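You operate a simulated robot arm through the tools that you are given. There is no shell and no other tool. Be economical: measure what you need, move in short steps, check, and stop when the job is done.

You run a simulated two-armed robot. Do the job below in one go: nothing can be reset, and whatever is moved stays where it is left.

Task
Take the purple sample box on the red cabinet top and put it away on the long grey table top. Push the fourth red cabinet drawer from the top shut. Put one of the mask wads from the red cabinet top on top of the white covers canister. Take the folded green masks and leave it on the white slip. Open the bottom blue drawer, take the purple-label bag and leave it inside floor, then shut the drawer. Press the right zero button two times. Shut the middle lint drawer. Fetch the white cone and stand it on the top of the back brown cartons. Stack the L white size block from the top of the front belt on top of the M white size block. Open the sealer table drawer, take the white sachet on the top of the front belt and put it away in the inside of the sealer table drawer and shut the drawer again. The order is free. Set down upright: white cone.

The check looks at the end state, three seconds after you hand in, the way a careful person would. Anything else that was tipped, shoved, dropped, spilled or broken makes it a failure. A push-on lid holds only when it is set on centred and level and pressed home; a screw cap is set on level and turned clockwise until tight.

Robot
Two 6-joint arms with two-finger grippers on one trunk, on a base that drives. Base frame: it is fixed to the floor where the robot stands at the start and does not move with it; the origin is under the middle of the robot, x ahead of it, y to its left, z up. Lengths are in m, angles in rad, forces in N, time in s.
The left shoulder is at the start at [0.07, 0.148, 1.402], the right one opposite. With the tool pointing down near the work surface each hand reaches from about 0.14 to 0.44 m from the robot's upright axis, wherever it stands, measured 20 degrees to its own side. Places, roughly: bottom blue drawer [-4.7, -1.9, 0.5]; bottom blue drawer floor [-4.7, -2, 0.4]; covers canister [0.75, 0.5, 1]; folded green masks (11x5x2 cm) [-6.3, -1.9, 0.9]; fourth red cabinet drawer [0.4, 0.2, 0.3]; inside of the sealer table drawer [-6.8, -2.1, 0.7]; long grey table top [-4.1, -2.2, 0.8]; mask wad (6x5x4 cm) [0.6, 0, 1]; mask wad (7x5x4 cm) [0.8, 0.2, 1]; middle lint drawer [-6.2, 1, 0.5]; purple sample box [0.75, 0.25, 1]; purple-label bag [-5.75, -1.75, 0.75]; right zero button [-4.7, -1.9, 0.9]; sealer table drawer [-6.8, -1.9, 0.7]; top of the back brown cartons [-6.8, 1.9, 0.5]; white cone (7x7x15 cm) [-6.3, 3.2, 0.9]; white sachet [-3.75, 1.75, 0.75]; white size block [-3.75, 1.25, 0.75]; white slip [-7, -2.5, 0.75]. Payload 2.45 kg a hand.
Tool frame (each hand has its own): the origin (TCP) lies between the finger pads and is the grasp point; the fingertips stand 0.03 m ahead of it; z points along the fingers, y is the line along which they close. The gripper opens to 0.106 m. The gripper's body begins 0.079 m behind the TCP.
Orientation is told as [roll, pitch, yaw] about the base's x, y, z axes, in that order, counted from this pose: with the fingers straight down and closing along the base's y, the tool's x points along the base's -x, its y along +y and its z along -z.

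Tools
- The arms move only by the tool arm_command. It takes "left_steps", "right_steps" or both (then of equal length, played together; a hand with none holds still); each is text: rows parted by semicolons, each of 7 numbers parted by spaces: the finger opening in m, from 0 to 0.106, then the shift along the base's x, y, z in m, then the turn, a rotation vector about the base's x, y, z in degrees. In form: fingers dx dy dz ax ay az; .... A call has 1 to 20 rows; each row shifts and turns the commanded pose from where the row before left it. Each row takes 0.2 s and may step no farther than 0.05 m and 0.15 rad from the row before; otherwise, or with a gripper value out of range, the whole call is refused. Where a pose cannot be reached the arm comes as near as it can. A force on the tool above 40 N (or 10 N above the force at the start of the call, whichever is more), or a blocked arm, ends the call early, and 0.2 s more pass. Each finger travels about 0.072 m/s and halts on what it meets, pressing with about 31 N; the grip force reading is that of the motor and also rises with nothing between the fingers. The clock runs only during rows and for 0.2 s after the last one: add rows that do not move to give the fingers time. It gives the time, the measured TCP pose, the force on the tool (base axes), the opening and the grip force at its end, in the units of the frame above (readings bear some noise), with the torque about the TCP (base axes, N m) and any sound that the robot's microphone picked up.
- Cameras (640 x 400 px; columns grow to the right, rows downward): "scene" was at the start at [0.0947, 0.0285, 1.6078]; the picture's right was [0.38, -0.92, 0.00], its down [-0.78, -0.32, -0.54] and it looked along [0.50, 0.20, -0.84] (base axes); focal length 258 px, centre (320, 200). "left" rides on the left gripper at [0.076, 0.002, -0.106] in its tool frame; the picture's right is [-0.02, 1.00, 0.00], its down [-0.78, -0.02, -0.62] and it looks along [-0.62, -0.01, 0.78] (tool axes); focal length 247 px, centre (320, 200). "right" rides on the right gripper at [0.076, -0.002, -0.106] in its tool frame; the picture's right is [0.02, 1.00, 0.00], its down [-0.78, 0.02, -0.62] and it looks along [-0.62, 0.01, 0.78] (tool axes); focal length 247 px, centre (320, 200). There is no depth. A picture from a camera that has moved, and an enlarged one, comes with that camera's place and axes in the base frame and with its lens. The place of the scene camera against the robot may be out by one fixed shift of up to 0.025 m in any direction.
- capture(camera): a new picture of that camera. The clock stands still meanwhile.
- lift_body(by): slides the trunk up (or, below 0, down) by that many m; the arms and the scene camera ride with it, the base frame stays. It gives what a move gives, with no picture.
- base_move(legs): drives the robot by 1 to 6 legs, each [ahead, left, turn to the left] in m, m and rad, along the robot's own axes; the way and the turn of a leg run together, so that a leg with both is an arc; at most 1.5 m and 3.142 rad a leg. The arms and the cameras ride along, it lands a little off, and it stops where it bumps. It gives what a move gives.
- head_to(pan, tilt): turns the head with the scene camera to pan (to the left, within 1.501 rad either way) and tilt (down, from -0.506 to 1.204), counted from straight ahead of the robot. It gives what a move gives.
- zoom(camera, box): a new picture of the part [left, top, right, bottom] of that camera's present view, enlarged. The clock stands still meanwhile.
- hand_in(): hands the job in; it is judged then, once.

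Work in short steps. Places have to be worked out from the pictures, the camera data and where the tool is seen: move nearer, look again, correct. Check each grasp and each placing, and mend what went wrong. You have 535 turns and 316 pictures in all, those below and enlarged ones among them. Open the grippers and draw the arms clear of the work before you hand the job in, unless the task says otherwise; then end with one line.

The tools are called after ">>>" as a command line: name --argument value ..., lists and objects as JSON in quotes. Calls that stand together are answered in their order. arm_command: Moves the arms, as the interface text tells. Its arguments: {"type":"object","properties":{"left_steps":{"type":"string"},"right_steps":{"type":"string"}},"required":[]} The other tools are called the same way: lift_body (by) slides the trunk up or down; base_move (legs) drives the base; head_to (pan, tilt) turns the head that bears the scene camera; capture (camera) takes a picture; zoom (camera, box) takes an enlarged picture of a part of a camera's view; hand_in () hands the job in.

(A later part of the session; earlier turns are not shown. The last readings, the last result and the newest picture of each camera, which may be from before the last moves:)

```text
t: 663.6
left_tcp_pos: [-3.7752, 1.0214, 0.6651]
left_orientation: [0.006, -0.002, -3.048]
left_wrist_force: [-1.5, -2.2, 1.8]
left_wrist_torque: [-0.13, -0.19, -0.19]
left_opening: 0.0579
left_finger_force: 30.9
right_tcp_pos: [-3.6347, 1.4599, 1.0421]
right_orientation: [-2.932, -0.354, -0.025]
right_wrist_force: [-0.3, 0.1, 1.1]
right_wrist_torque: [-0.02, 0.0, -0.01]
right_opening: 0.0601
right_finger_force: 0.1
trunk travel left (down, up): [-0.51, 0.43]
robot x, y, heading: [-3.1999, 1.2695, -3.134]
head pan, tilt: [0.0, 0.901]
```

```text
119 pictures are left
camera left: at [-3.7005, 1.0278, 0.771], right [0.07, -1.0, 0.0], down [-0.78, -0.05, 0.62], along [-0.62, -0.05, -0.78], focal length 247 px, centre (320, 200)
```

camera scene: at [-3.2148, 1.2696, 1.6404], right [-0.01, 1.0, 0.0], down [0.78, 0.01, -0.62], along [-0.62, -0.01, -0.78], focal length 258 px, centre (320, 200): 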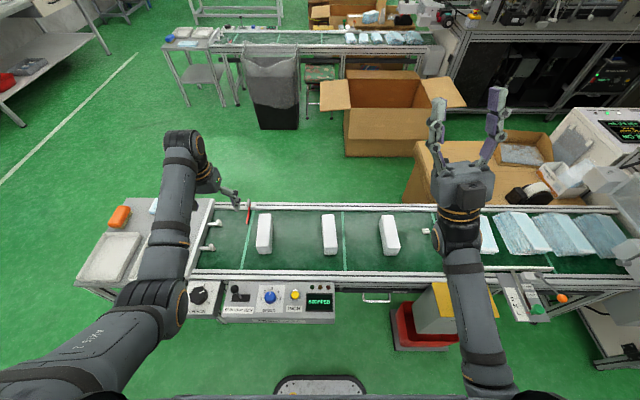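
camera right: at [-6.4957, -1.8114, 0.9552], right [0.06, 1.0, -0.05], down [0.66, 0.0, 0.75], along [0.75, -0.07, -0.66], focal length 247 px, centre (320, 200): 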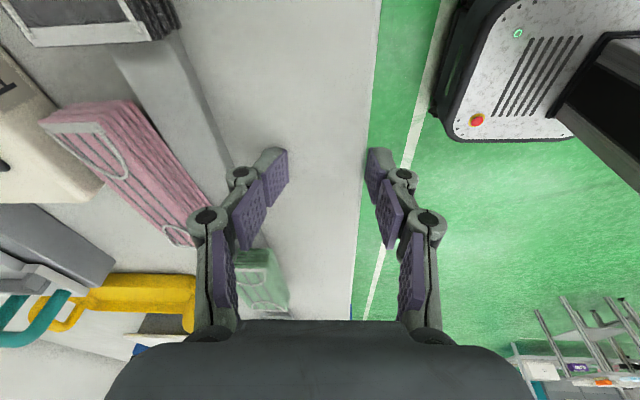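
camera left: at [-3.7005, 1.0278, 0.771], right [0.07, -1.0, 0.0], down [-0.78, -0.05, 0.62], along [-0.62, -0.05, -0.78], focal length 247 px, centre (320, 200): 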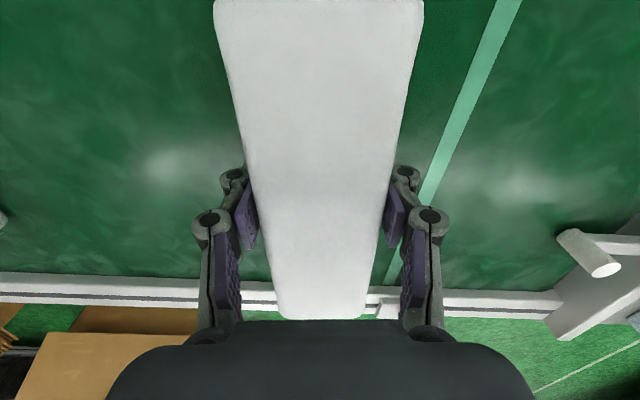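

Gripped (0.058). Lift 0.15 and move over block M (≈(-3.788,1.299)).

>>> lift_body --by 0.15

>>> arm_command --left_steps "0.04 0 0.04 0 0 0 0; 0.04 0 0.04 0 0 0 0; 0.04 0 0.04 0 0 0 0; 0.04 0 0.04 0 0 0 0; 0.04 0 0.04 0 0 0 0; 0.04 0 0.04 0 0 0 0; 0.04 0 0.036 0 0 0 0; 0.04 0 0 0 0 0 0"

>>> capture --camera "left"

>>> capture --camera "scene"

```text
t: 665.4
left_tcp_pos: [-3.7753, 1.0211, 0.8149]
left_orientation: [0.006, 0.0, -3.049]
left_wrist_force: [0.0, 0.2, -3.4]
left_wrist_torque: [-0.02, -0.01, 0.05]
left_opening: 0.0576
left_finger_force: 31.5
right_tcp_pos: [-3.6357, 1.4598, 1.1922]
right_orientation: [-2.932, -0.357, -0.026]
right_wrist_force: [-0.5, 0.5, -0.4]
right_wrist_torque: [-0.01, 0.01, 0.04]
right_opening: 0.0601
right_finger_force: 0.1
trunk travel left (down, up): [-0.66, 0.28]
robot x, y, heading: [-3.2005, 1.2672, -3.127]
head pan, tilt: [0.0, 0.901]
```

```text
t: 667.2
left_tcp_pos: [-3.8114, 1.2576, 0.8043]
left_orientation: [0.013, -0.002, -3.034]
left_wrist_force: [-0.6, -1.3, -3.7]
left_wrist_torque: [0.0, -0.01, -0.02]
left_opening: 0.0573
left_finger_force: 30.4
left hand out of reach, approached as far as the arm can: row 6, 7
right_tcp_pos: [-3.637, 1.4577, 1.1931]
right_orientation: [-2.93, -0.355, -0.026]
right_wrist_force: [0.2, 1.0, 0.5]
right_wrist_torque: [0.02, 0.01, -0.01]
right_opening: 0.0601
right_finger_force: 0.0
trunk travel left (down, up): [-0.66, 0.28]
robot x, y, heading: [-3.2002, 1.2694, -3.125]
head pan, tilt: [0.0, 0.901]
```

```text
118 pictures are left
camera left: at [-3.7363, 1.2672, 0.9091], right [0.09, -1.0, 0.01], down [-0.78, -0.06, 0.62], along [-0.62, -0.07, -0.78], focal length 247 px, centre (320, 200)
```

left: 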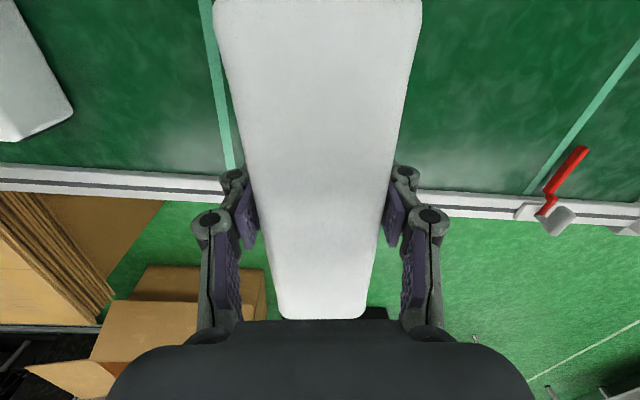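

```text
117 pictures are left
camera scene: at [-3.3456, 1.2664, 1.4003], right [-0.01, 1.0, 0.0], down [0.78, 0.01, -0.62], along [-0.62, -0.01, -0.78], focal length 258 px, centre (320, 200)
```

scene: 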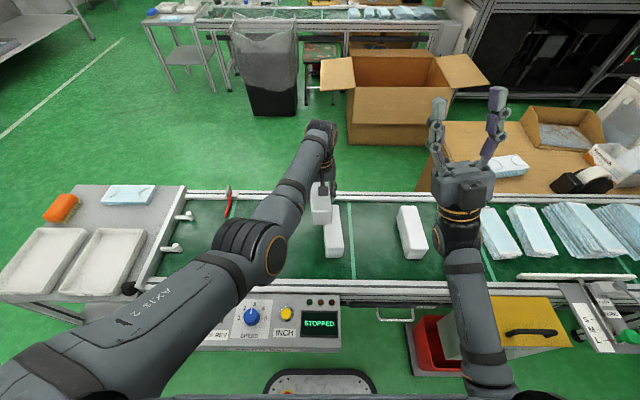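

Arm hit its inner limit; I complete the shift with the base: back 0.035 and right 0.041.

>>> base_move --legs '[[-0.033, -0.041, 0]]'

>>> capture --camera "left"

>>> zoom --camera "scene" --box '[260, 150, 400, 270]'

```text
t: 668.1
left_tcp_pos: [-3.7804, 1.301, 0.8047]
left_orientation: [0.014, -0.003, -3.035]
left_wrist_force: [-1.9, -0.4, -3.2]
left_wrist_torque: [0.0, 0.02, -0.01]
left_opening: 0.0577
left_finger_force: 31.3
right_tcp_pos: [-3.6039, 1.5008, 1.1919]
right_orientation: [-2.933, -0.357, -0.026]
right_wrist_force: [-1.0, 0.3, 0.3]
right_wrist_torque: [0.02, 0.04, -0.02]
right_opening: 0.0599
right_finger_force: 0.1
trunk travel left (down, up): [-0.66, 0.28]
robot x, y, heading: [-3.1708, 1.3056, -3.134]
head pan, tilt: [0.0, 0.901]
```

```text
116 pictures are left
camera left: at [-3.7046, 1.3092, 0.9098], right [0.09, -1.0, 0.01], down [-0.78, -0.06, 0.62], along [-0.62, -0.06, -0.78], focal length 247 px, centre (320, 200)
```

left: 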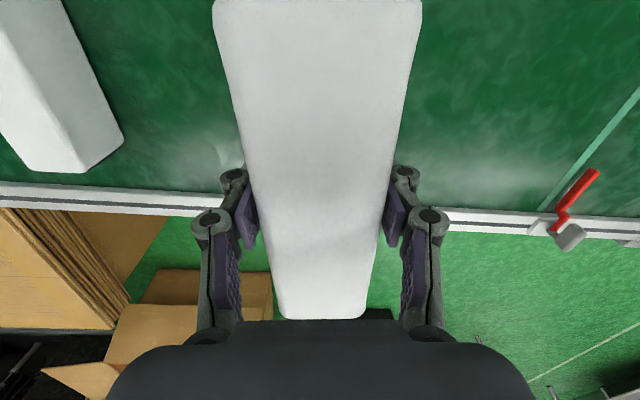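

```text
3.33 times, centred on (330, 210) of scene
camera zoom: at [-3.3139, 1.3085, 1.4002], right [-0.01, 1.0, 0.0], down [0.78, 0.01, -0.62], along [-0.62, -0.01, -0.78], focal length 861 px, centre (287, 167)
```

zoom: 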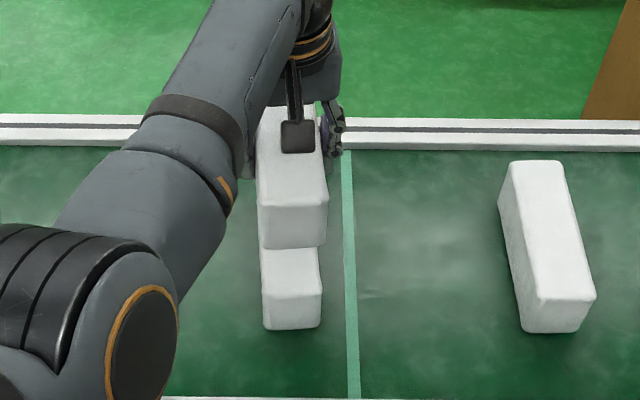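

By the scene camera, L and M are aligned within millimetres. Small -2.3° turn, then lower toward contact.

>>> arm_command --left_steps "0.04 0 0 0 0 0 -2.3; 0.04 0 0 0 0 0 0"

>>> lift_body --by -0.06

>>> zoom --camera "scene" --box '[260, 130, 400, 250]'

```text
t: 668.7
left_tcp_pos: [-3.7801, 1.2985, 0.8046]
left_orientation: [0.017, -0.006, -3.072]
left_wrist_force: [0.0, 0.2, -3.5]
left_wrist_torque: [0.01, -0.02, -0.03]
left_opening: 0.0573
left_finger_force: 30.8
right_tcp_pos: [-3.6025, 1.5014, 1.1931]
right_orientation: [-2.935, -0.354, -0.026]
right_wrist_force: [0.8, -0.4, -0.1]
right_wrist_torque: [-0.02, 0.0, 0.0]
right_opening: 0.0599
right_finger_force: 0.0
trunk travel left (down, up): [-0.66, 0.28]
robot x, y, heading: [-3.1676, 1.3108, -3.129]
head pan, tilt: [0.0, 0.901]
```

```text
t: 669.7
left_tcp_pos: [-3.7806, 1.2976, 0.7443]
left_orientation: [0.018, -0.003, -3.072]
left_wrist_force: [0.9, 0.1, -2.2]
left_wrist_torque: [0.01, 0.01, -0.01]
left_opening: 0.0577
left_finger_force: 30.5
right_tcp_pos: [-3.6034, 1.5022, 1.1316]
right_orientation: [-2.933, -0.354, -0.026]
right_wrist_force: [0.2, -0.2, 1.2]
right_wrist_torque: [0.03, -0.01, -0.01]
right_opening: 0.0601
right_finger_force: 0.0
trunk travel left (down, up): [-0.6, 0.34]
robot x, y, heading: [-3.1624, 1.3086, -3.128]
head pan, tilt: [0.0, 0.901]
```

```text
3.33 times, centred on (330, 190) of scene
camera zoom: at [-3.3134, 1.3085, 1.3403], right [-0.01, 1.0, 0.0], down [0.78, 0.01, -0.62], along [-0.62, -0.01, -0.78], focal length 861 px, centre (287, 233)
```

zoom: 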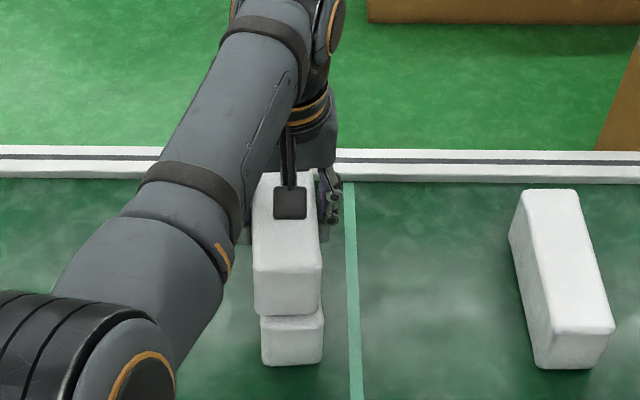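

>>> arm_command --left_steps "0.04 0 0.003 -0.003 1.0 0 0; 0.04 0 0 -0.004 0 0 0; 0.04 0 0 -0.004 0 0 0; 0.04 0 0 -0.004 0 0 0; 0.04 0 0 0 0 0 0"

```text
t: 670.9
left_tcp_pos: [-3.7776, 1.3059, 0.7305]
left_orientation: [-0.007, 0.0, -3.078]
left_wrist_force: [1.7, 0.9, 10.6]
left_wrist_torque: [0.08, -0.46, -0.01]
left_opening: 0.0574
left_finger_force: 30.6
right_tcp_pos: [-3.6026, 1.5002, 1.1316]
right_orientation: [-2.934, -0.354, -0.024]
right_wrist_force: [0.0, -1.1, -0.2]
right_wrist_torque: [-0.01, 0.02, 0.0]
right_opening: 0.0599
right_finger_force: 0.1
trunk travel left (down, up): [-0.6, 0.34]
robot x, y, heading: [-3.1694, 1.3099, -3.131]
head pan, tilt: [0.0, 0.901]
```

>>> zoom --camera "scene" --box '[260, 130, 400, 250]'

>>> capture --camera "left"

```text
3.33 times, centred on (330, 190) of scene
camera zoom: at [-3.3114, 1.3087, 1.3405], right [-0.01, 1.0, 0.0], down [0.78, 0.01, -0.62], along [-0.62, -0.01, -0.78], focal length 861 px, centre (287, 233)
```

zoom: 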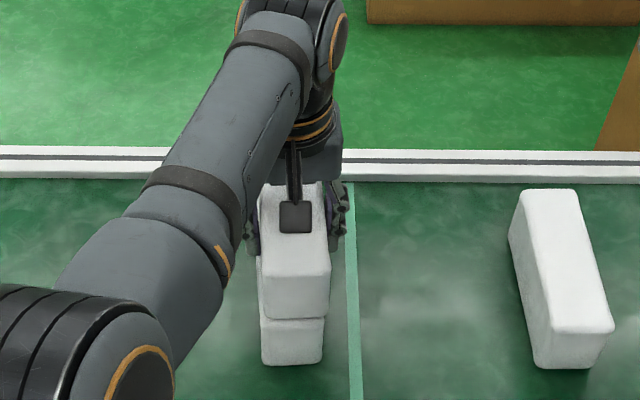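

```text
112 pictures are left
camera left: at [-3.7024, 1.3086, 0.8362], right [0.04, -1.0, 0.0], down [-0.78, -0.04, 0.62], along [-0.62, -0.02, -0.78], focal length 247 px, centre (320, 200)
```

left: 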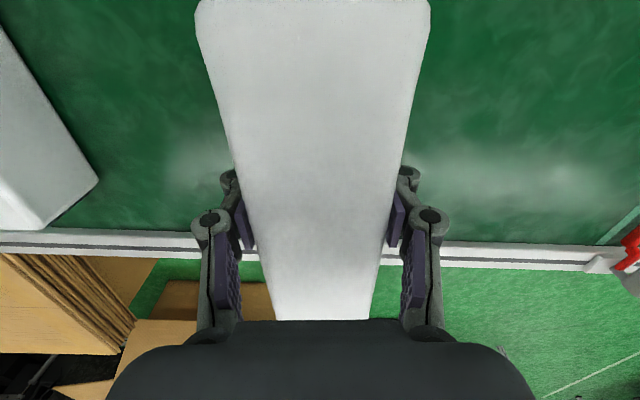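

Well aligned. Release gently and rise.

>>> arm_command --left_steps "0.059 0 0 0 0 0 0; 0.064 0 0 0 0 0 0; 0.075 0 0 0 0 0 0; 0.085 0 0 0 0 0 0; 0.085 0 0 0 0 0 0"

>>> lift_body --by 0.12

>>> zoom --camera "scene" --box '[260, 130, 420, 270]'

>>> capture --camera "left"

```text
t: 672.1
left_tcp_pos: [-3.78, 1.3033, 0.7298]
left_orientation: [-0.004, -0.001, -3.074]
left_wrist_force: [0.0, 0.5, 0.7]
left_wrist_torque: [-0.01, 0.01, 0.01]
left_opening: 0.085
left_finger_force: 0.0
right_tcp_pos: [-3.6046, 1.5006, 1.1325]
right_orientation: [-2.932, -0.355, -0.028]
right_wrist_force: [1.6, 1.0, 1.0]
right_wrist_torque: [0.03, 0.01, 0.02]
right_opening: 0.0601
right_finger_force: 0.1
trunk travel left (down, up): [-0.6, 0.34]
robot x, y, heading: [-3.1666, 1.3095, -3.133]
head pan, tilt: [0.0, 0.901]
```

```text
t: 673.6
left_tcp_pos: [-3.7795, 1.3039, 0.8492]
left_orientation: [-0.003, -0.001, -3.076]
left_wrist_force: [0.0, -0.1, -0.7]
left_wrist_torque: [0.01, 0.01, -0.01]
left_opening: 0.0851
left_finger_force: 0.1
right_tcp_pos: [-3.6042, 1.5026, 1.2509]
right_orientation: [-2.933, -0.354, -0.028]
right_wrist_force: [0.4, 0.4, 0.6]
right_wrist_torque: [-0.02, 0.0, 0.0]
right_opening: 0.06
right_finger_force: 0.1
trunk travel left (down, up): [-0.72, 0.22]
robot x, y, heading: [-3.1702, 1.3105, -3.133]
head pan, tilt: [0.0, 0.901]
```

```text
2.86 times, centred on (340, 200) of scene
camera zoom: at [-3.3135, 1.3085, 1.4602], right [-0.01, 1.0, 0.0], down [0.78, 0.01, -0.62], along [-0.62, -0.01, -0.78], focal length 738 px, centre (263, 200)
```

zoom: 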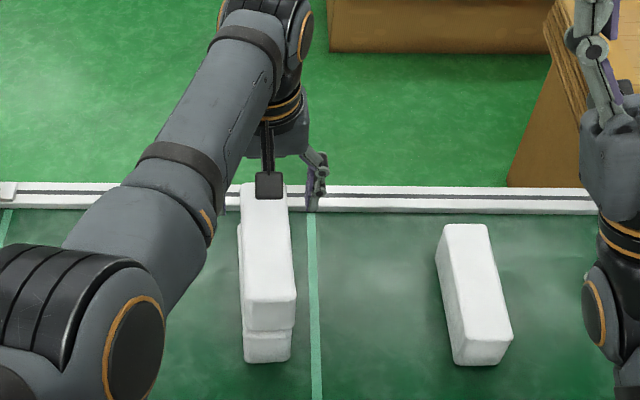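

```text
110 pictures are left
camera left: at [-3.7042, 1.307, 0.9551], right [0.05, -1.0, 0.0], down [-0.78, -0.04, 0.62], along [-0.62, -0.03, -0.78], focal length 247 px, centre (320, 200)
```

left: 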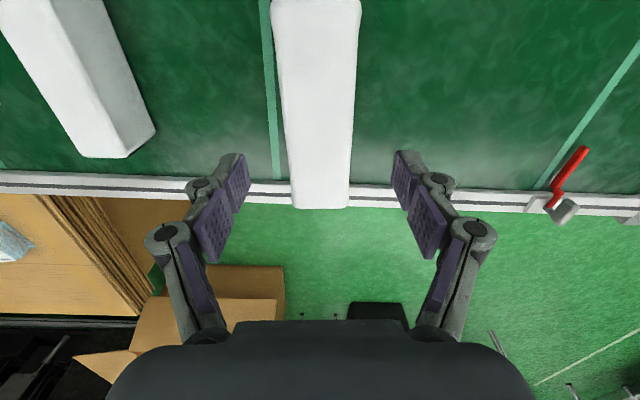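

L sits on M. Now the DRY sachet at ≈(-3.81,1.734). Move back, strafe right to y≈1.88 (clear of the red bin), and pitch the left hand 30° forward for extra reach.

>>> base_move --legs '[[-0.15, 0, -0.008], [0, -0.57, 0], [0.17, 0, 0]]'

>>> arm_command --left_steps "0.06 0 -0.02 0 0 0 -3.8; 0.06 0 -0.03 0 0 0 0; 0.06 0 -0.03 0 0 0 0; 0.06 0 -0.03 0 0 0 0; 0.06 0 0 0 0 8 0; 0.06 -0.01 0 0 0 8 0; 0.06 -0.01 0 0 0 8 0; 0.06 -0.01 0 0 0 6 0; 0.06 0 0 0 0 0 0"

>>> capture --camera "left"

>>> capture --camera "scene"

```text
t: 678.9
left_tcp_pos: [-3.8052, 1.8856, 0.848]
left_orientation: [-0.004, -0.002, -3.085]
left_wrist_force: [-0.2, -0.1, -0.7]
left_wrist_torque: [0.01, -0.03, 0.0]
left_opening: 0.0852
left_finger_force: 0.0
right_tcp_pos: [-3.6272, 2.0817, 1.2526]
right_orientation: [-2.933, -0.354, -0.037]
right_wrist_force: [-0.3, -0.2, 0.4]
right_wrist_torque: [-0.02, 0.03, -0.01]
right_opening: 0.0599
right_finger_force: 0.0
trunk travel left (down, up): [-0.72, 0.22]
robot x, y, heading: [-3.1942, 1.8811, -3.134]
head pan, tilt: [0.0, 0.901]
```

```text
t: 681.1
left_tcp_pos: [-3.8491, 1.7544, 0.8661]
left_orientation: [0.043, -0.562, 3.124]
left_wrist_force: [-0.5, 0.1, 0.1]
left_wrist_torque: [0.02, -0.01, -0.01]
left_opening: 0.0601
left_finger_force: 0.1
right_tcp_pos: [-3.6263, 2.0819, 1.2514]
right_orientation: [-2.932, -0.355, -0.036]
right_wrist_force: [-0.5, -0.7, -0.4]
right_wrist_torque: [0.0, -0.03, -0.02]
right_opening: 0.0601
right_finger_force: 0.1
trunk travel left (down, up): [-0.72, 0.22]
robot x, y, heading: [-3.1919, 1.8852, -3.14]
head pan, tilt: [0.0, 0.901]
stopped in row 9 (left hand): the arm was blocked; the commanded pose is now the measured one
```

```text
109 pictures are left
camera left: at [-3.7295, 1.7566, 0.9158], right [-0.01, -1.0, 0.05], down [-0.33, 0.05, 0.94], along [-0.94, 0.0, -0.33], focal length 247 px, centre (320, 200)
```

left: 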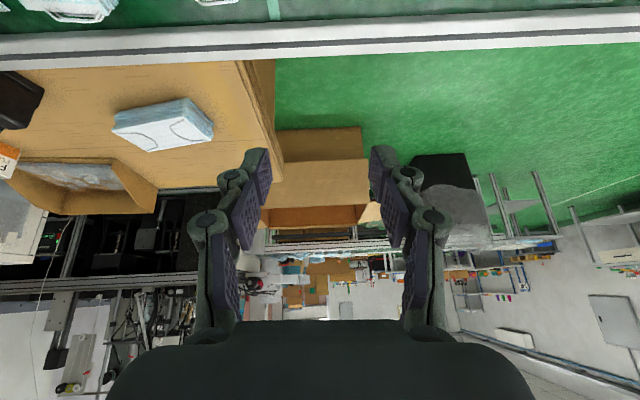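

```text
108 pictures are left
camera scene: at [-3.338, 1.8855, 1.4603], right [0.0, 1.0, 0.0], down [0.78, 0.0, -0.62], along [-0.62, 0.0, -0.78], focal length 258 px, centre (320, 200)
```

scene: 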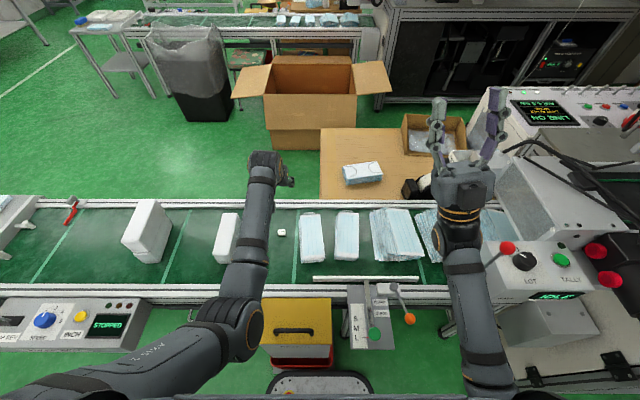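

The base is very near the bin, so back off 4 cm. Sachet is at ≈(-3.81,1.735). Lower partly with the arm and partly with the trunk.

>>> base_move --legs '[[-0.045, 0, 0]]'

>>> arm_command --left_steps "0.06 0 -0.02 -0.03 0 0 0; 0.06 0 0 -0.03 0 0 0; 0.06 0 0 -0.03 0 0 0; 0.06 0 0 0 0 0 0"

>>> capture --camera "left"

>>> zoom --camera "scene" --box '[200, 180, 360, 300]'

```text
t: 682.0
left_tcp_pos: [-3.8059, 1.7552, 0.865]
left_orientation: [0.041, -0.56, 3.125]
left_wrist_force: [-0.3, 0.0, 0.1]
left_wrist_torque: [0.02, -0.01, 0.0]
left_opening: 0.0598
left_finger_force: 0.0
right_tcp_pos: [-3.5834, 2.0823, 1.2516]
right_orientation: [-2.932, -0.357, -0.038]
right_wrist_force: [-0.3, 0.0, 0.4]
right_wrist_torque: [0.0, -0.01, -0.03]
right_opening: 0.0602
right_finger_force: 0.0
trunk travel left (down, up): [-0.72, 0.22]
robot x, y, heading: [-3.1478, 1.8845, -3.141]
head pan, tilt: [0.0, 0.901]
```

```text
t: 683.0
left_tcp_pos: [-3.8055, 1.7365, 0.7754]
left_orientation: [0.04, -0.56, 3.124]
left_wrist_force: [0.0, 0.2, -0.3]
left_wrist_torque: [-0.03, 0.01, 0.02]
left_opening: 0.0602
left_finger_force: 0.1
right_tcp_pos: [-3.5817, 2.0819, 1.2515]
right_orientation: [-2.932, -0.356, -0.039]
right_wrist_force: [-0.8, 0.5, 0.4]
right_wrist_torque: [0.03, 0.0, -0.03]
right_opening: 0.0599
right_finger_force: 0.1
trunk travel left (down, up): [-0.72, 0.22]
robot x, y, heading: [-3.1491, 1.8844, -3.142]
head pan, tilt: [0.0, 0.901]
```

```text
107 pictures are left
camera left: at [-3.6841, 1.7372, 0.8248], right [-0.01, -1.0, 0.05], down [-0.33, 0.05, 0.94], along [-0.94, 0.0, -0.33], focal length 247 px, centre (320, 200)
```

left: 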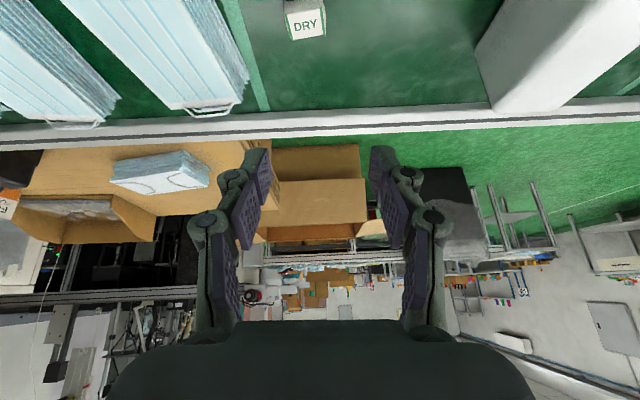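

```text
3.33 times, centred on (280, 240) of scene
camera zoom: at [-3.2938, 1.8857, 1.4602], right [0.0, 1.0, 0.0], down [0.78, 0.0, -0.62], along [-0.62, 0.0, -0.78], focal length 861 px, centre (453, 67)
```

zoom: 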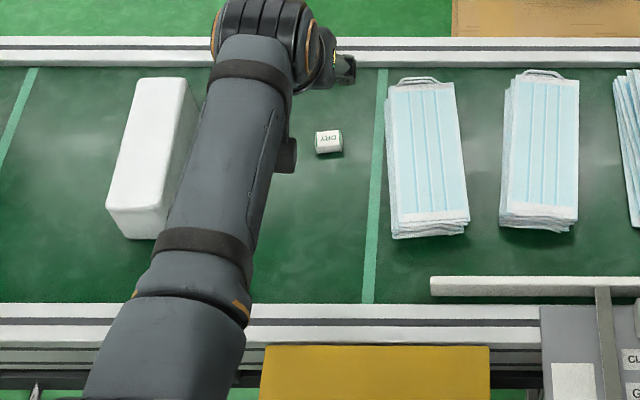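

Sachet at (-3.811,1.741), ~3 cm. Adjust and lower the trunk 0.10.

>>> arm_command --left_steps "0.06 -0.004 0.004 0 0 0 0; 0.06 0 0 0 0 0 0"

>>> lift_body --by -0.1

>>> capture --camera "left"

>>> capture --camera "scene"

```text
t: 683.6
left_tcp_pos: [-3.808, 1.7394, 0.7756]
left_orientation: [0.04, -0.562, 3.124]
left_wrist_force: [-0.4, 0.1, 0.0]
left_wrist_torque: [-0.01, 0.0, -0.01]
left_opening: 0.06
left_finger_force: 0.0
right_tcp_pos: [-3.5805, 2.0823, 1.252]
right_orientation: [-2.931, -0.353, -0.038]
right_wrist_force: [0.7, 0.0, -0.1]
right_wrist_torque: [0.03, -0.03, 0.0]
right_opening: 0.0601
right_finger_force: 0.0
trunk travel left (down, up): [-0.72, 0.22]
robot x, y, heading: [-3.1517, 1.8854, -3.142]
head pan, tilt: [0.0, 0.901]
```

```text
t: 685.0
left_tcp_pos: [-3.8072, 1.7412, 0.6768]
left_orientation: [0.04, -0.562, 3.125]
left_wrist_force: [0.5, 0.5, -0.6]
left_wrist_torque: [0.0, 0.02, -0.01]
left_opening: 0.0599
left_finger_force: 0.1
right_tcp_pos: [-3.581, 2.0817, 1.152]
right_orientation: [-2.932, -0.354, -0.038]
right_wrist_force: [-0.3, -0.3, 0.1]
right_wrist_torque: [0.0, 0.01, 0.02]
right_opening: 0.0602
right_finger_force: 0.0
trunk travel left (down, up): [-0.62, 0.32]
robot x, y, heading: [-3.1504, 1.8837, -3.142]
head pan, tilt: [0.0, 0.901]
```

```text
105 pictures are left
camera left: at [-3.6876, 1.7415, 0.7254], right [-0.01, -1.0, 0.05], down [-0.33, 0.05, 0.94], along [-0.94, 0.0, -0.33], focal length 247 px, centre (320, 200)
```

left: 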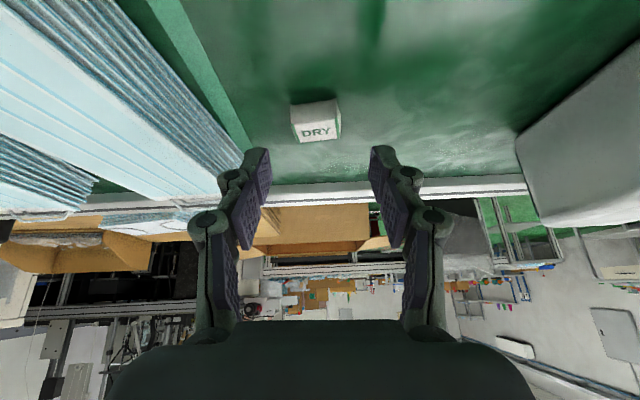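

```text
104 pictures are left
camera scene: at [-3.293, 1.8858, 1.3604], right [0.0, 1.0, 0.0], down [0.78, 0.0, -0.62], along [-0.62, 0.0, -0.78], focal length 258 px, centre (320, 200)
```

scene: 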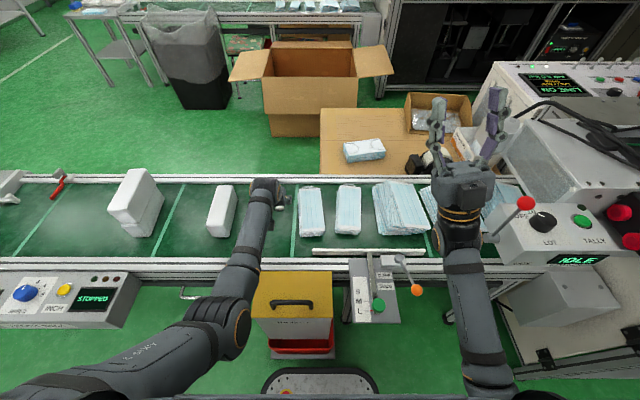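

Triangulation now gives the sachet at (-3.823,1.742), z≈0.62. Narrow the opening to 0.046 (mask pack beside), advance and lower.

>>> arm_command --left_steps "0.046 -0.013 0.0 -0.005 0 0 0; 0.046 0 0 -0.012 0 0 0; 0.046 0 0 -0.01 0 0 0; 0.046 0 0 0 0 0 0"

>>> capture --camera "left"

```text
t: 686.0
left_tcp_pos: [-3.8218, 1.7402, 0.6516]
left_orientation: [0.042, -0.566, 3.125]
left_wrist_force: [0.3, -1.1, 7.1]
left_wrist_torque: [0.21, 0.02, -0.03]
left_opening: 0.0468
left_finger_force: 0.0
right_tcp_pos: [-3.5805, 2.0812, 1.1525]
right_orientation: [-2.931, -0.355, -0.036]
right_wrist_force: [-0.3, 0.3, 0.6]
right_wrist_torque: [-0.03, -0.01, -0.02]
right_opening: 0.06
right_finger_force: 0.1
trunk travel left (down, up): [-0.62, 0.32]
robot x, y, heading: [-3.1453, 1.8819, -3.14]
head pan, tilt: [0.0, 0.901]
```

```text
103 pictures are left
camera left: at [-3.7008, 1.7414, 0.6998], right [-0.01, -1.0, 0.05], down [-0.33, 0.05, 0.94], along [-0.94, 0.0, -0.33], focal length 247 px, centre (320, 200)
```

left: 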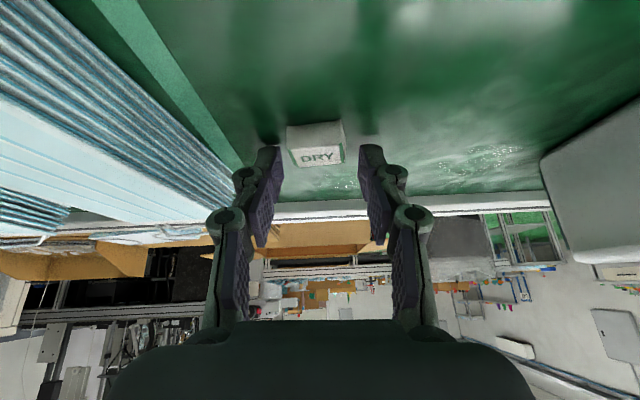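

Fingertips straddle the sachet and touch the belt lightly. Close.

>>> arm_command --left_steps "0.046 -0.006 0 0.002 0 0 0; 0.03 0 0 0 0 0 0; 0.015 0 0 0 0 0 0; 0.01 0 0 0 0 0 0; 0.01 0 0 0 0 0 0"

>>> capture --camera "left"

```text
t: 687.2
left_tcp_pos: [-3.8278, 1.7407, 0.6515]
left_orientation: [0.042, -0.56, 3.123]
left_wrist_force: [-0.7, 3.0, 4.9]
left_wrist_torque: [0.15, 0.02, 0.0]
left_opening: 0.0287
left_finger_force: 30.9
right_tcp_pos: [-3.5808, 2.0823, 1.1519]
right_orientation: [-2.931, -0.355, -0.036]
right_wrist_force: [-0.3, 0.3, -0.3]
right_wrist_torque: [0.01, -0.01, 0.01]
right_opening: 0.0599
right_finger_force: 0.1
trunk travel left (down, up): [-0.62, 0.32]
robot x, y, heading: [-3.1446, 1.8827, -3.14]
head pan, tilt: [0.0, 0.901]
```

```text
102 pictures are left
camera left: at [-3.7063, 1.7419, 0.7008], right [-0.01, -1.0, 0.05], down [-0.33, 0.05, 0.94], along [-0.94, 0.0, -0.33], focal length 247 px, centre (320, 200)
```

left: 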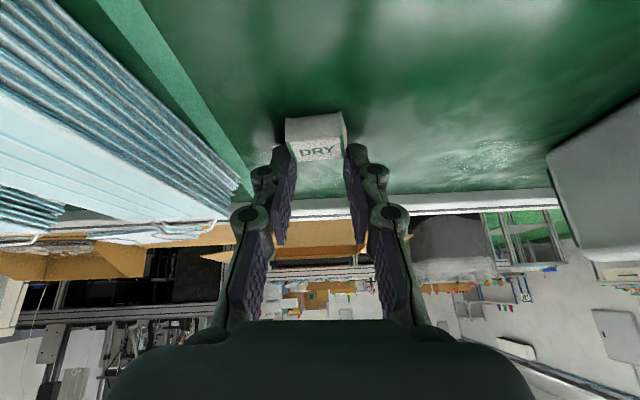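

Gripped at 0.029. Lift and verify.

>>> lift_body --by 0.15

>>> capture --camera "left"

```text
t: 688.9
left_tcp_pos: [-3.8281, 1.7411, 0.8009]
left_orientation: [0.041, -0.561, 3.124]
left_wrist_force: [0.3, 0.1, 0.5]
left_wrist_torque: [0.01, -0.03, 0.0]
left_opening: 0.0289
left_finger_force: 31.2
right_tcp_pos: [-3.5823, 2.0824, 1.3011]
right_orientation: [-2.93, -0.354, -0.04]
right_wrist_force: [-0.2, -0.4, 0.0]
right_wrist_torque: [0.01, -0.03, -0.01]
right_opening: 0.0604
right_finger_force: 0.0
trunk travel left (down, up): [-0.77, 0.17]
robot x, y, heading: [-3.1492, 1.8838, -3.14]
head pan, tilt: [0.0, 0.901]
```

```text
101 pictures are left
camera left: at [-3.7067, 1.7416, 0.8501], right [-0.01, -1.0, 0.05], down [-0.33, 0.05, 0.94], along [-0.94, 0.0, -0.33], focal length 247 px, centre (320, 200)
```

left: 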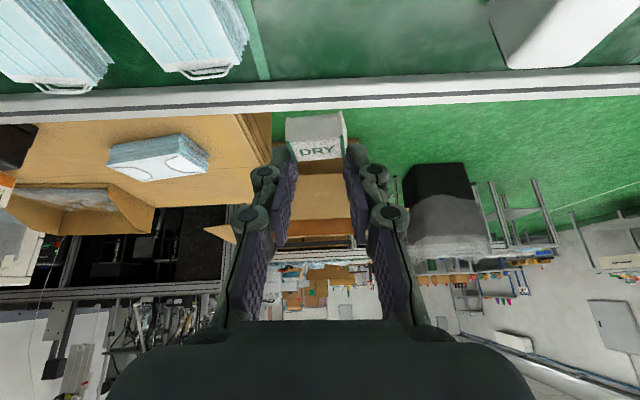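

Sachet held. Drive back to the aisle and to the sealer table, facing it.

>>> base_move --legs '[[-0.2, 0, 0], [0, 1.4, 0], [0, 1.33, 0]]'

>>> lift_body --by 0.15

>>> base_move --legs '[[1.4, 0, 0], [1.4, 0, 0], [0.6, 0, 0], [0, 0, 1.57]]'

>>> head_to --pan -0.3 --tilt 0.6

>>> capture --camera "scene"

```text
t: 703.3
left_tcp_pos: [-3.5756, -0.9961, 0.8013]
left_orientation: [0.04, -0.562, -3.139]
left_wrist_force: [-0.2, 0.4, -0.1]
left_wrist_torque: [-0.01, -0.01, -0.03]
left_opening: 0.0293
left_finger_force: 31.5
right_tcp_pos: [-3.3366, -0.6511, 1.3022]
right_orientation: [-2.933, -0.355, -0.016]
right_wrist_force: [0.1, 0.1, 0.7]
right_wrist_torque: [0.0, -0.02, 0.03]
right_opening: 0.06
right_finger_force: 0.1
trunk travel left (down, up): [-0.77, 0.17]
robot x, y, heading: [-2.9008, -0.8397, -3.119]
head pan, tilt: [0.0, 0.901]
```

```text
t: 705.1
left_tcp_pos: [-3.5762, -0.9975, 0.9507]
left_orientation: [0.04, -0.561, -3.139]
left_wrist_force: [0.1, 0.8, 0.0]
left_wrist_torque: [0.01, 0.02, 0.0]
left_opening: 0.0294
left_finger_force: 31.2
right_tcp_pos: [-3.3367, -0.6502, 1.4522]
right_orientation: [-2.932, -0.355, -0.017]
right_wrist_force: [0.1, -0.1, -0.9]
right_wrist_torque: [0.0, 0.01, 0.01]
right_opening: 0.06
right_finger_force: 0.1
trunk travel left (down, up): [-0.92, 0.02]
robot x, y, heading: [-2.9012, -0.8383, -3.123]
head pan, tilt: [0.0, 0.901]
```

```text
t: 725.4
left_tcp_pos: [-6.1043, -1.5858, 0.951]
left_orientation: [0.04, -0.563, -1.55]
left_wrist_force: [-0.8, -1.1, 0.8]
left_wrist_torque: [0.01, 0.02, 0.0]
left_opening: 0.0291
left_finger_force: 31.1
right_tcp_pos: [-6.4531, -1.354, 1.452]
right_orientation: [-2.933, -0.355, 1.576]
right_wrist_force: [0.1, 0.2, -0.6]
right_wrist_torque: [-0.02, 0.01, 0.02]
right_opening: 0.06
right_finger_force: 0.0
trunk travel left (down, up): [-0.92, 0.02]
robot x, y, heading: [-6.2774, -0.9121, -1.53]
head pan, tilt: [0.0, 0.901]
```

```text
t: 726.2
left_tcp_pos: [-6.1038, -1.5874, 0.9503]
left_orientation: [0.04, -0.562, -1.549]
left_wrist_force: [0.5, -0.4, -0.2]
left_wrist_torque: [0.02, -0.01, 0.03]
left_opening: 0.0295
left_finger_force: 31.2
right_tcp_pos: [-6.4542, -1.3544, 1.451]
right_orientation: [-2.932, -0.354, 1.574]
right_wrist_force: [-0.6, -0.2, 0.4]
right_wrist_torque: [-0.02, 0.01, 0.0]
right_opening: 0.06
right_finger_force: 0.1
trunk travel left (down, up): [-0.92, 0.02]
robot x, y, heading: [-6.275, -0.9165, -1.52]
head pan, tilt: [-0.3, 0.6]
```

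```text
100 pictures are left
camera scene: at [-6.315, -1.0471, 1.685], right [-0.97, 0.25, 0.0], down [0.14, 0.55, -0.82], along [-0.21, -0.8, -0.57], focal length 258 px, centre (320, 200)
```

scene: 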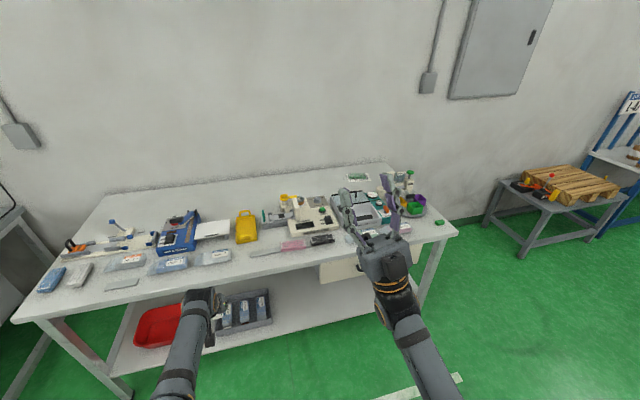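

First correct heading; un-pitch the left hand and tuck it close and low in front of the body, so it stays clear of the table.

>>> base_move --legs '[[0, -0.1, -0.045]]'

>>> arm_command --left_steps "0.01 0 0.03 0 8 0 0; 0.01 0 0.03 0 8 0 0; 0.01 0 0.03 0 8 0 0; 0.01 0 0.03 0 8 0 0; 0.01 0 0.04 -0.02 0 0 0; 0.01 0 0.04 -0.02 0 0 0; 0.01 0 0.04 -0.02 0 0 0; 0.01 0 0.04 -0.02 0 0 0; 0.01 0 0.04 -0.02 0 0 0; 0.01 0 0.04 0 0 0 0; 0.01 0 0 0 0 0 0" --right_steps "0.06 0 -0.0269 -0.0098 8.2 0 0; 0.06 0 -0.0251 -0.0136 8.2 0 0; 0.06 0 -0.0228 -0.0172 8.2 0 0; 0.06 0 -0.0202 -0.0202 8.2 0 0; 0.06 0 -0.0172 -0.0228 8.2 0 0; 0.06 0 -0.0137 -0.025 8.2 0 0; 0.06 0 -0.01 -0.0268 8.2 0 0; 0.06 0 -0.006 -0.028 8.2 0 0; 0.06 0 0 0 0 0 0; 0.06 0 0 0 0 0 0; 0.06 0 0 0 0 0 0"

>>> capture --camera "scene"

```text
t: 727.3
left_tcp_pos: [-6.2317, -1.5955, 0.951]
left_orientation: [0.038, -0.56, -1.592]
left_wrist_force: [0.6, -0.5, -0.7]
left_wrist_torque: [-0.02, 0.05, 0.02]
left_opening: 0.0294
left_finger_force: 30.9
right_tcp_pos: [-6.5703, -1.347, 1.4526]
right_orientation: [-2.931, -0.354, 1.527]
right_wrist_force: [0.0, -0.2, -1.0]
right_wrist_torque: [0.0, -0.02, -0.07]
right_opening: 0.06
right_finger_force: 0.1
trunk travel left (down, up): [-0.92, 0.02]
robot x, y, heading: [-6.3753, -0.9145, -1.574]
head pan, tilt: [-0.3, 0.6]
```

```text
t: 729.9
left_tcp_pos: [-6.1951, -1.2449, 0.8489]
left_orientation: [0.103, -0.019, -1.613]
left_wrist_force: [0.2, -0.2, 0.0]
left_wrist_torque: [-0.03, 0.0, -0.03]
left_opening: 0.0292
left_finger_force: 30.9
right_tcp_pos: [-6.5719, -1.4839, 1.2999]
right_orientation: [-2.652, -1.43, 1.29]
right_wrist_force: [-0.4, 0.3, -0.6]
right_wrist_torque: [-0.01, 0.05, 0.0]
right_opening: 0.06
right_finger_force: 0.1
right hand out of reach, approached as far as the arm can: row 6
trunk travel left (down, up): [-0.92, 0.02]
robot x, y, heading: [-6.3758, -0.9137, -1.578]
head pan, tilt: [-0.3, 0.6]
stopped in row 11 (left hand): the arm was blocked; the commanded pose is now the measured one
```

```text
99 pictures are left
camera scene: at [-6.4211, -1.0486, 1.685], right [-0.95, 0.3, 0.0], down [0.17, 0.54, -0.82], along [-0.25, -0.79, -0.57], focal length 258 px, centre (320, 200)
```

scene: 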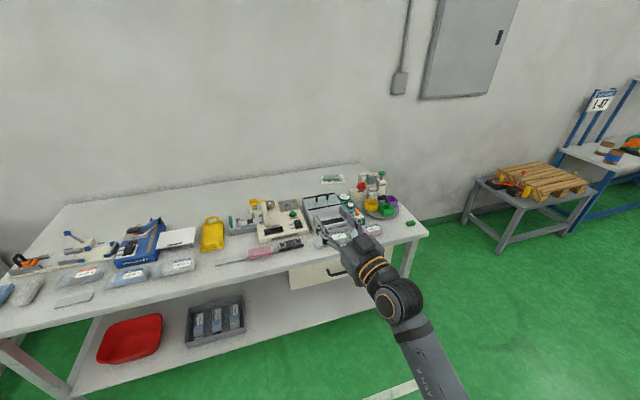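

Left is tucked; right points forward. Level the right tool and roll it 90° for the bar handle.

>>> arm_command --right_steps "0.06 0 0 0 3.5 0 -6.1; 0.06 0 0 0 3.5 0 -6.1; 0.06 0 0 0 0 8.2 0; 0.06 0 0 0 0 8.2 0; 0.06 0 0 0 0 8.2 0; 0.06 0 0 0 0 8.2 0; 0.06 0 0 0 0 8.2 0; 0.06 0 0 0 0 8.2 0; 0.06 0 0 0 0 8.2 0; 0.06 0 0 0 0 8.2 0; 0.06 0 0 0 0 8.2 0; 0.06 0 0 0 0 8.2 0; 0.06 0 0 0 0 8 0; 0.06 0 0 0 0 0 0"

>>> lift_body --by -0.4

>>> capture --camera "right"

>>> capture --camera "scene"

```text
t: 730.6
left_tcp_pos: [-6.1968, -1.243, 0.8514]
left_orientation: [0.105, -0.022, -1.614]
left_wrist_force: [-0.1, 0.1, -0.5]
left_wrist_torque: [-0.05, -0.04, -0.04]
left_opening: 0.0293
left_finger_force: 30.9
right_tcp_pos: [-6.5601, -1.4552, 1.2736]
right_orientation: [-1.65, -1.264, 0.142]
right_wrist_force: [0.0, 0.2, 0.1]
right_wrist_torque: [0.0, -0.01, 0.05]
right_opening: 0.0599
right_finger_force: 0.0
right hand out of reach, approached as far as the arm can: row 1, 2, 3
trunk travel left (down, up): [-0.92, 0.02]
robot x, y, heading: [-6.3751, -0.919, -1.574]
head pan, tilt: [-0.3, 0.6]
stopped in row 3 (right hand): the arm was blocked; the commanded pose is now the measured one
```

```text
t: 734.5
left_tcp_pos: [-6.1949, -1.2446, 0.4493]
left_orientation: [0.104, -0.02, -1.615]
left_wrist_force: [0.3, -0.8, -0.5]
left_wrist_torque: [-0.02, 0.01, 0.02]
left_opening: 0.029
left_finger_force: 31.1
right_tcp_pos: [-6.556, -1.456, 0.8725]
right_orientation: [-1.648, -1.261, 0.137]
right_wrist_force: [-0.3, -0.2, 0.2]
right_wrist_torque: [0.01, 0.0, -0.03]
right_opening: 0.0599
right_finger_force: 0.2
trunk travel left (down, up): [-0.52, 0.42]
robot x, y, heading: [-6.3741, -0.9134, -1.574]
head pan, tilt: [-0.3, 0.6]
```

```text
98 pictures are left
camera right: at [-6.5876, -1.3526, 0.7982], right [0.94, 0.05, -0.32], down [0.21, 0.65, 0.73], along [0.25, -0.75, 0.61], focal length 247 px, centre (320, 200)
```

right: 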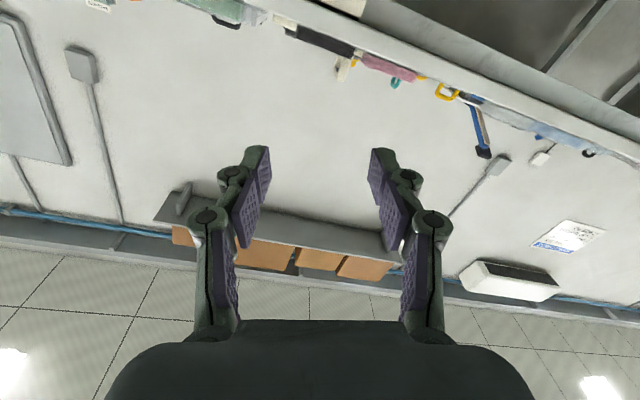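

```text
97 pictures are left
camera scene: at [-6.4208, -1.0478, 1.2851], right [-0.95, 0.3, 0.0], down [0.17, 0.54, -0.83], along [-0.25, -0.79, -0.56], focal length 258 px, centre (320, 200)
```

scene: 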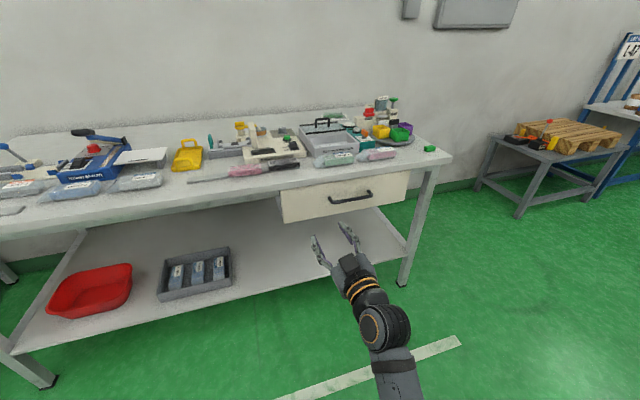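

The wrist is limited so close in. Back the base off, extend the right arm, then roll.

>>> base_move --legs '[[-0.2, 0, 0]]'

>>> arm_command --right_steps "0.06 0 -0.04 -0.02 0 0 0; 0.06 0 -0.04 -0.02 0 0 0; 0.06 0 -0.04 -0.02 0 0 0; 0.06 0 -0.04 -0.02 0 0 0; 0.06 0 -0.03 0 0 0 0; 0.06 0 0 0 0 0 0"

>>> arm_command --right_steps "0.06 0 0 0 0 8.2 0; 0.06 0 0 0 0 8.2 0; 0.06 0 0 0 0 8.2 0; 0.06 0 0 0 0 8.2 0; 0.06 0 0 0 0 8.2 0; 0.06 0 0 0 0 8.2 0; 0.06 0 0 0 0 8.2 0; 0.06 0 0 0 0 0 0"

```text
t: 736.1
left_tcp_pos: [-6.1945, -1.0422, 0.4514]
left_orientation: [0.102, -0.021, -1.615]
left_wrist_force: [0.1, 0.2, -1.2]
left_wrist_torque: [0.01, -0.03, 0.03]
left_opening: 0.0297
left_finger_force: 31.3
right_tcp_pos: [-6.5566, -1.253, 0.8721]
right_orientation: [-1.648, -1.262, 0.139]
right_wrist_force: [0.1, 1.0, 0.5]
right_wrist_torque: [0.02, -0.01, 0.0]
right_opening: 0.06
right_finger_force: 0.0
trunk travel left (down, up): [-0.52, 0.42]
robot x, y, heading: [-6.3753, -0.7126, -1.576]
head pan, tilt: [-0.3, 0.6]
```

```text
t: 737.5
left_tcp_pos: [-6.1947, -1.0416, 0.45]
left_orientation: [0.105, -0.019, -1.616]
left_wrist_force: [-0.8, 1.0, -0.7]
left_wrist_torque: [0.01, 0.0, 0.01]
left_opening: 0.0292
left_finger_force: 30.7
right_tcp_pos: [-6.5526, -1.4407, 0.7863]
right_orientation: [-1.651, -1.262, 0.136]
right_wrist_force: [0.0, 0.3, -0.3]
right_wrist_torque: [0.02, -0.01, -0.01]
right_opening: 0.0598
right_finger_force: 0.0
right hand out of reach, approached as far as the arm can: row 1
trunk travel left (down, up): [-0.52, 0.42]
robot x, y, heading: [-6.3742, -0.7175, -1.573]
head pan, tilt: [-0.3, 0.6]
```

```text
t: 739.3
left_tcp_pos: [-6.1944, -1.0421, 0.4508]
left_orientation: [0.104, -0.019, -1.617]
left_wrist_force: [-0.3, -0.3, -0.5]
left_wrist_torque: [0.04, 0.02, 0.0]
left_opening: 0.0294
left_finger_force: 30.8
right_tcp_pos: [-6.5568, -1.4431, 0.7835]
right_orientation: [-1.534, -0.261, 0.058]
right_wrist_force: [-0.8, 0.2, 0.2]
right_wrist_torque: [-0.01, -0.01, 0.0]
right_opening: 0.06
right_finger_force: 0.0
right hand out of reach, approached as far as the arm can: row 7
trunk travel left (down, up): [-0.52, 0.42]
robot x, y, heading: [-6.3733, -0.7093, -1.574]
head pan, tilt: [-0.3, 0.6]
```

>>> arm_command --right_steps "0.06 0 -0.02 0 0 7.4 -1.6; 0.06 0 -0.02 0 0 7.4 -1.6; 0.06 0 0 0 0 0 0"

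>>> capture --camera "right"

>>> zoom --camera "scene" --box '[240, 120, 460, 280]'

```text
t: 740.1
left_tcp_pos: [-6.194, -1.0426, 0.4506]
left_orientation: [0.103, -0.021, -1.617]
left_wrist_force: [0.3, -0.4, 0.5]
left_wrist_torque: [-0.01, -0.01, 0.0]
left_opening: 0.0294
left_finger_force: 31.5
right_tcp_pos: [-6.5812, -1.4936, 0.7604]
right_orientation: [-1.536, -0.004, 0.012]
right_wrist_force: [0.6, 0.3, -0.7]
right_wrist_torque: [0.04, 0.0, -0.01]
right_opening: 0.06
right_finger_force: 0.1
right hand out of reach, approached as far as the arm can: row 1, 2
trunk travel left (down, up): [-0.52, 0.42]
robot x, y, heading: [-6.3763, -0.7162, -1.578]
head pan, tilt: [-0.3, 0.6]
```

```text
96 pictures are left
camera right: at [-6.6571, -1.3878, 0.7666], right [-0.02, 0.03, -1.0], down [0.78, 0.63, 0.01], along [0.63, -0.78, -0.04], focal length 247 px, centre (320, 200)
```

right: 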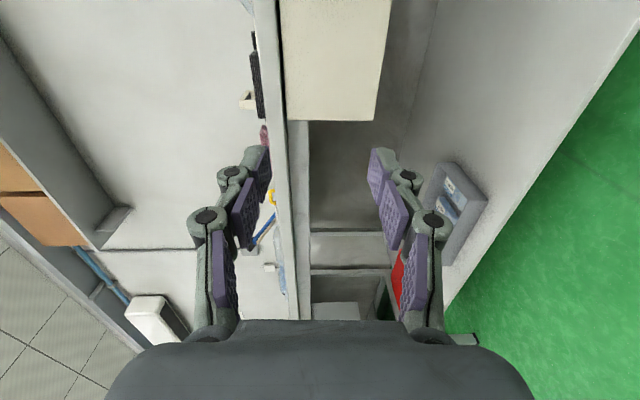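

```text
2.50 times, centred on (350, 200) of scene
camera zoom: at [-6.4202, -0.8454, 1.2851], right [-0.95, 0.3, 0.0], down [0.17, 0.54, -0.83], along [-0.25, -0.79, -0.56], focal length 646 px, centre (245, 200)
```

zoom: 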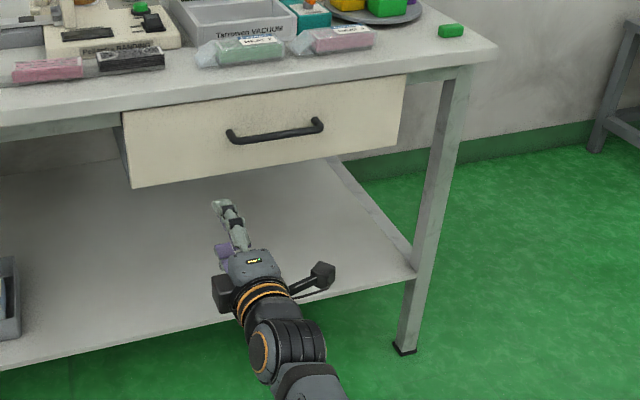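

Drawer front spans x -6.51..-6.95, z 0.66–0.81, handle at its middle (≈(-6.74,-1.75,0.735)). Strafe right 0.165, lower 0.025 and look.

>>> base_move --legs '[[0.08, -0.163, 0.004]]'

>>> lift_body --by -0.025

>>> capture --camera "right"

```text
t: 741.6
left_tcp_pos: [-6.3559, -1.1219, 0.4505]
left_orientation: [0.105, -0.021, -1.614]
left_wrist_force: [-0.4, 0.6, -0.5]
left_wrist_torque: [0.01, -0.02, 0.0]
left_opening: 0.0295
left_finger_force: 31.2
right_tcp_pos: [-6.7402, -1.5738, 0.7618]
right_orientation: [-1.535, -0.006, 0.013]
right_wrist_force: [-0.2, -0.2, 0.0]
right_wrist_torque: [-0.04, 0.01, 0.03]
right_opening: 0.06
right_finger_force: 0.1
trunk travel left (down, up): [-0.52, 0.42]
robot x, y, heading: [-6.5398, -0.794, -1.565]
head pan, tilt: [-0.3, 0.6]
```

```text
t: 742.3
left_tcp_pos: [-6.356, -1.1211, 0.4257]
left_orientation: [0.104, -0.019, -1.615]
left_wrist_force: [-0.4, -0.5, -0.5]
left_wrist_torque: [-0.02, -0.02, 0.02]
left_opening: 0.0294
left_finger_force: 30.9
right_tcp_pos: [-6.74, -1.5734, 0.7374]
right_orientation: [-1.536, -0.004, 0.015]
right_wrist_force: [-0.2, -0.6, 0.9]
right_wrist_torque: [0.01, -0.03, -0.01]
right_opening: 0.0599
right_finger_force: 0.0
trunk travel left (down, up): [-0.495, 0.445]
robot x, y, heading: [-6.536, -0.7966, -1.573]
head pan, tilt: [-0.3, 0.6]
```

```text
94 pictures are left
camera right: at [-6.8176, -1.468, 0.7416], right [-0.02, 0.03, -1.0], down [0.77, 0.63, 0.01], along [0.63, -0.77, -0.04], focal length 247 px, centre (320, 200)
```

right: 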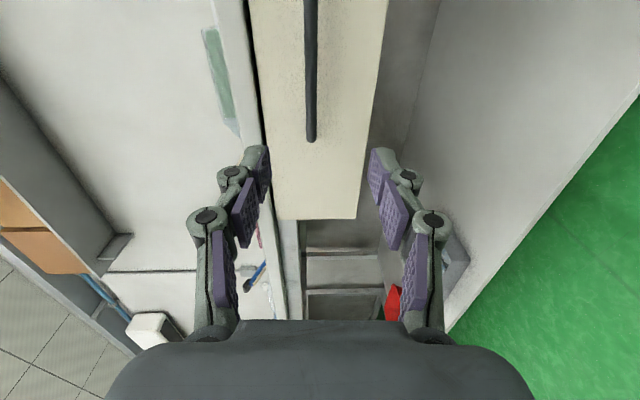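

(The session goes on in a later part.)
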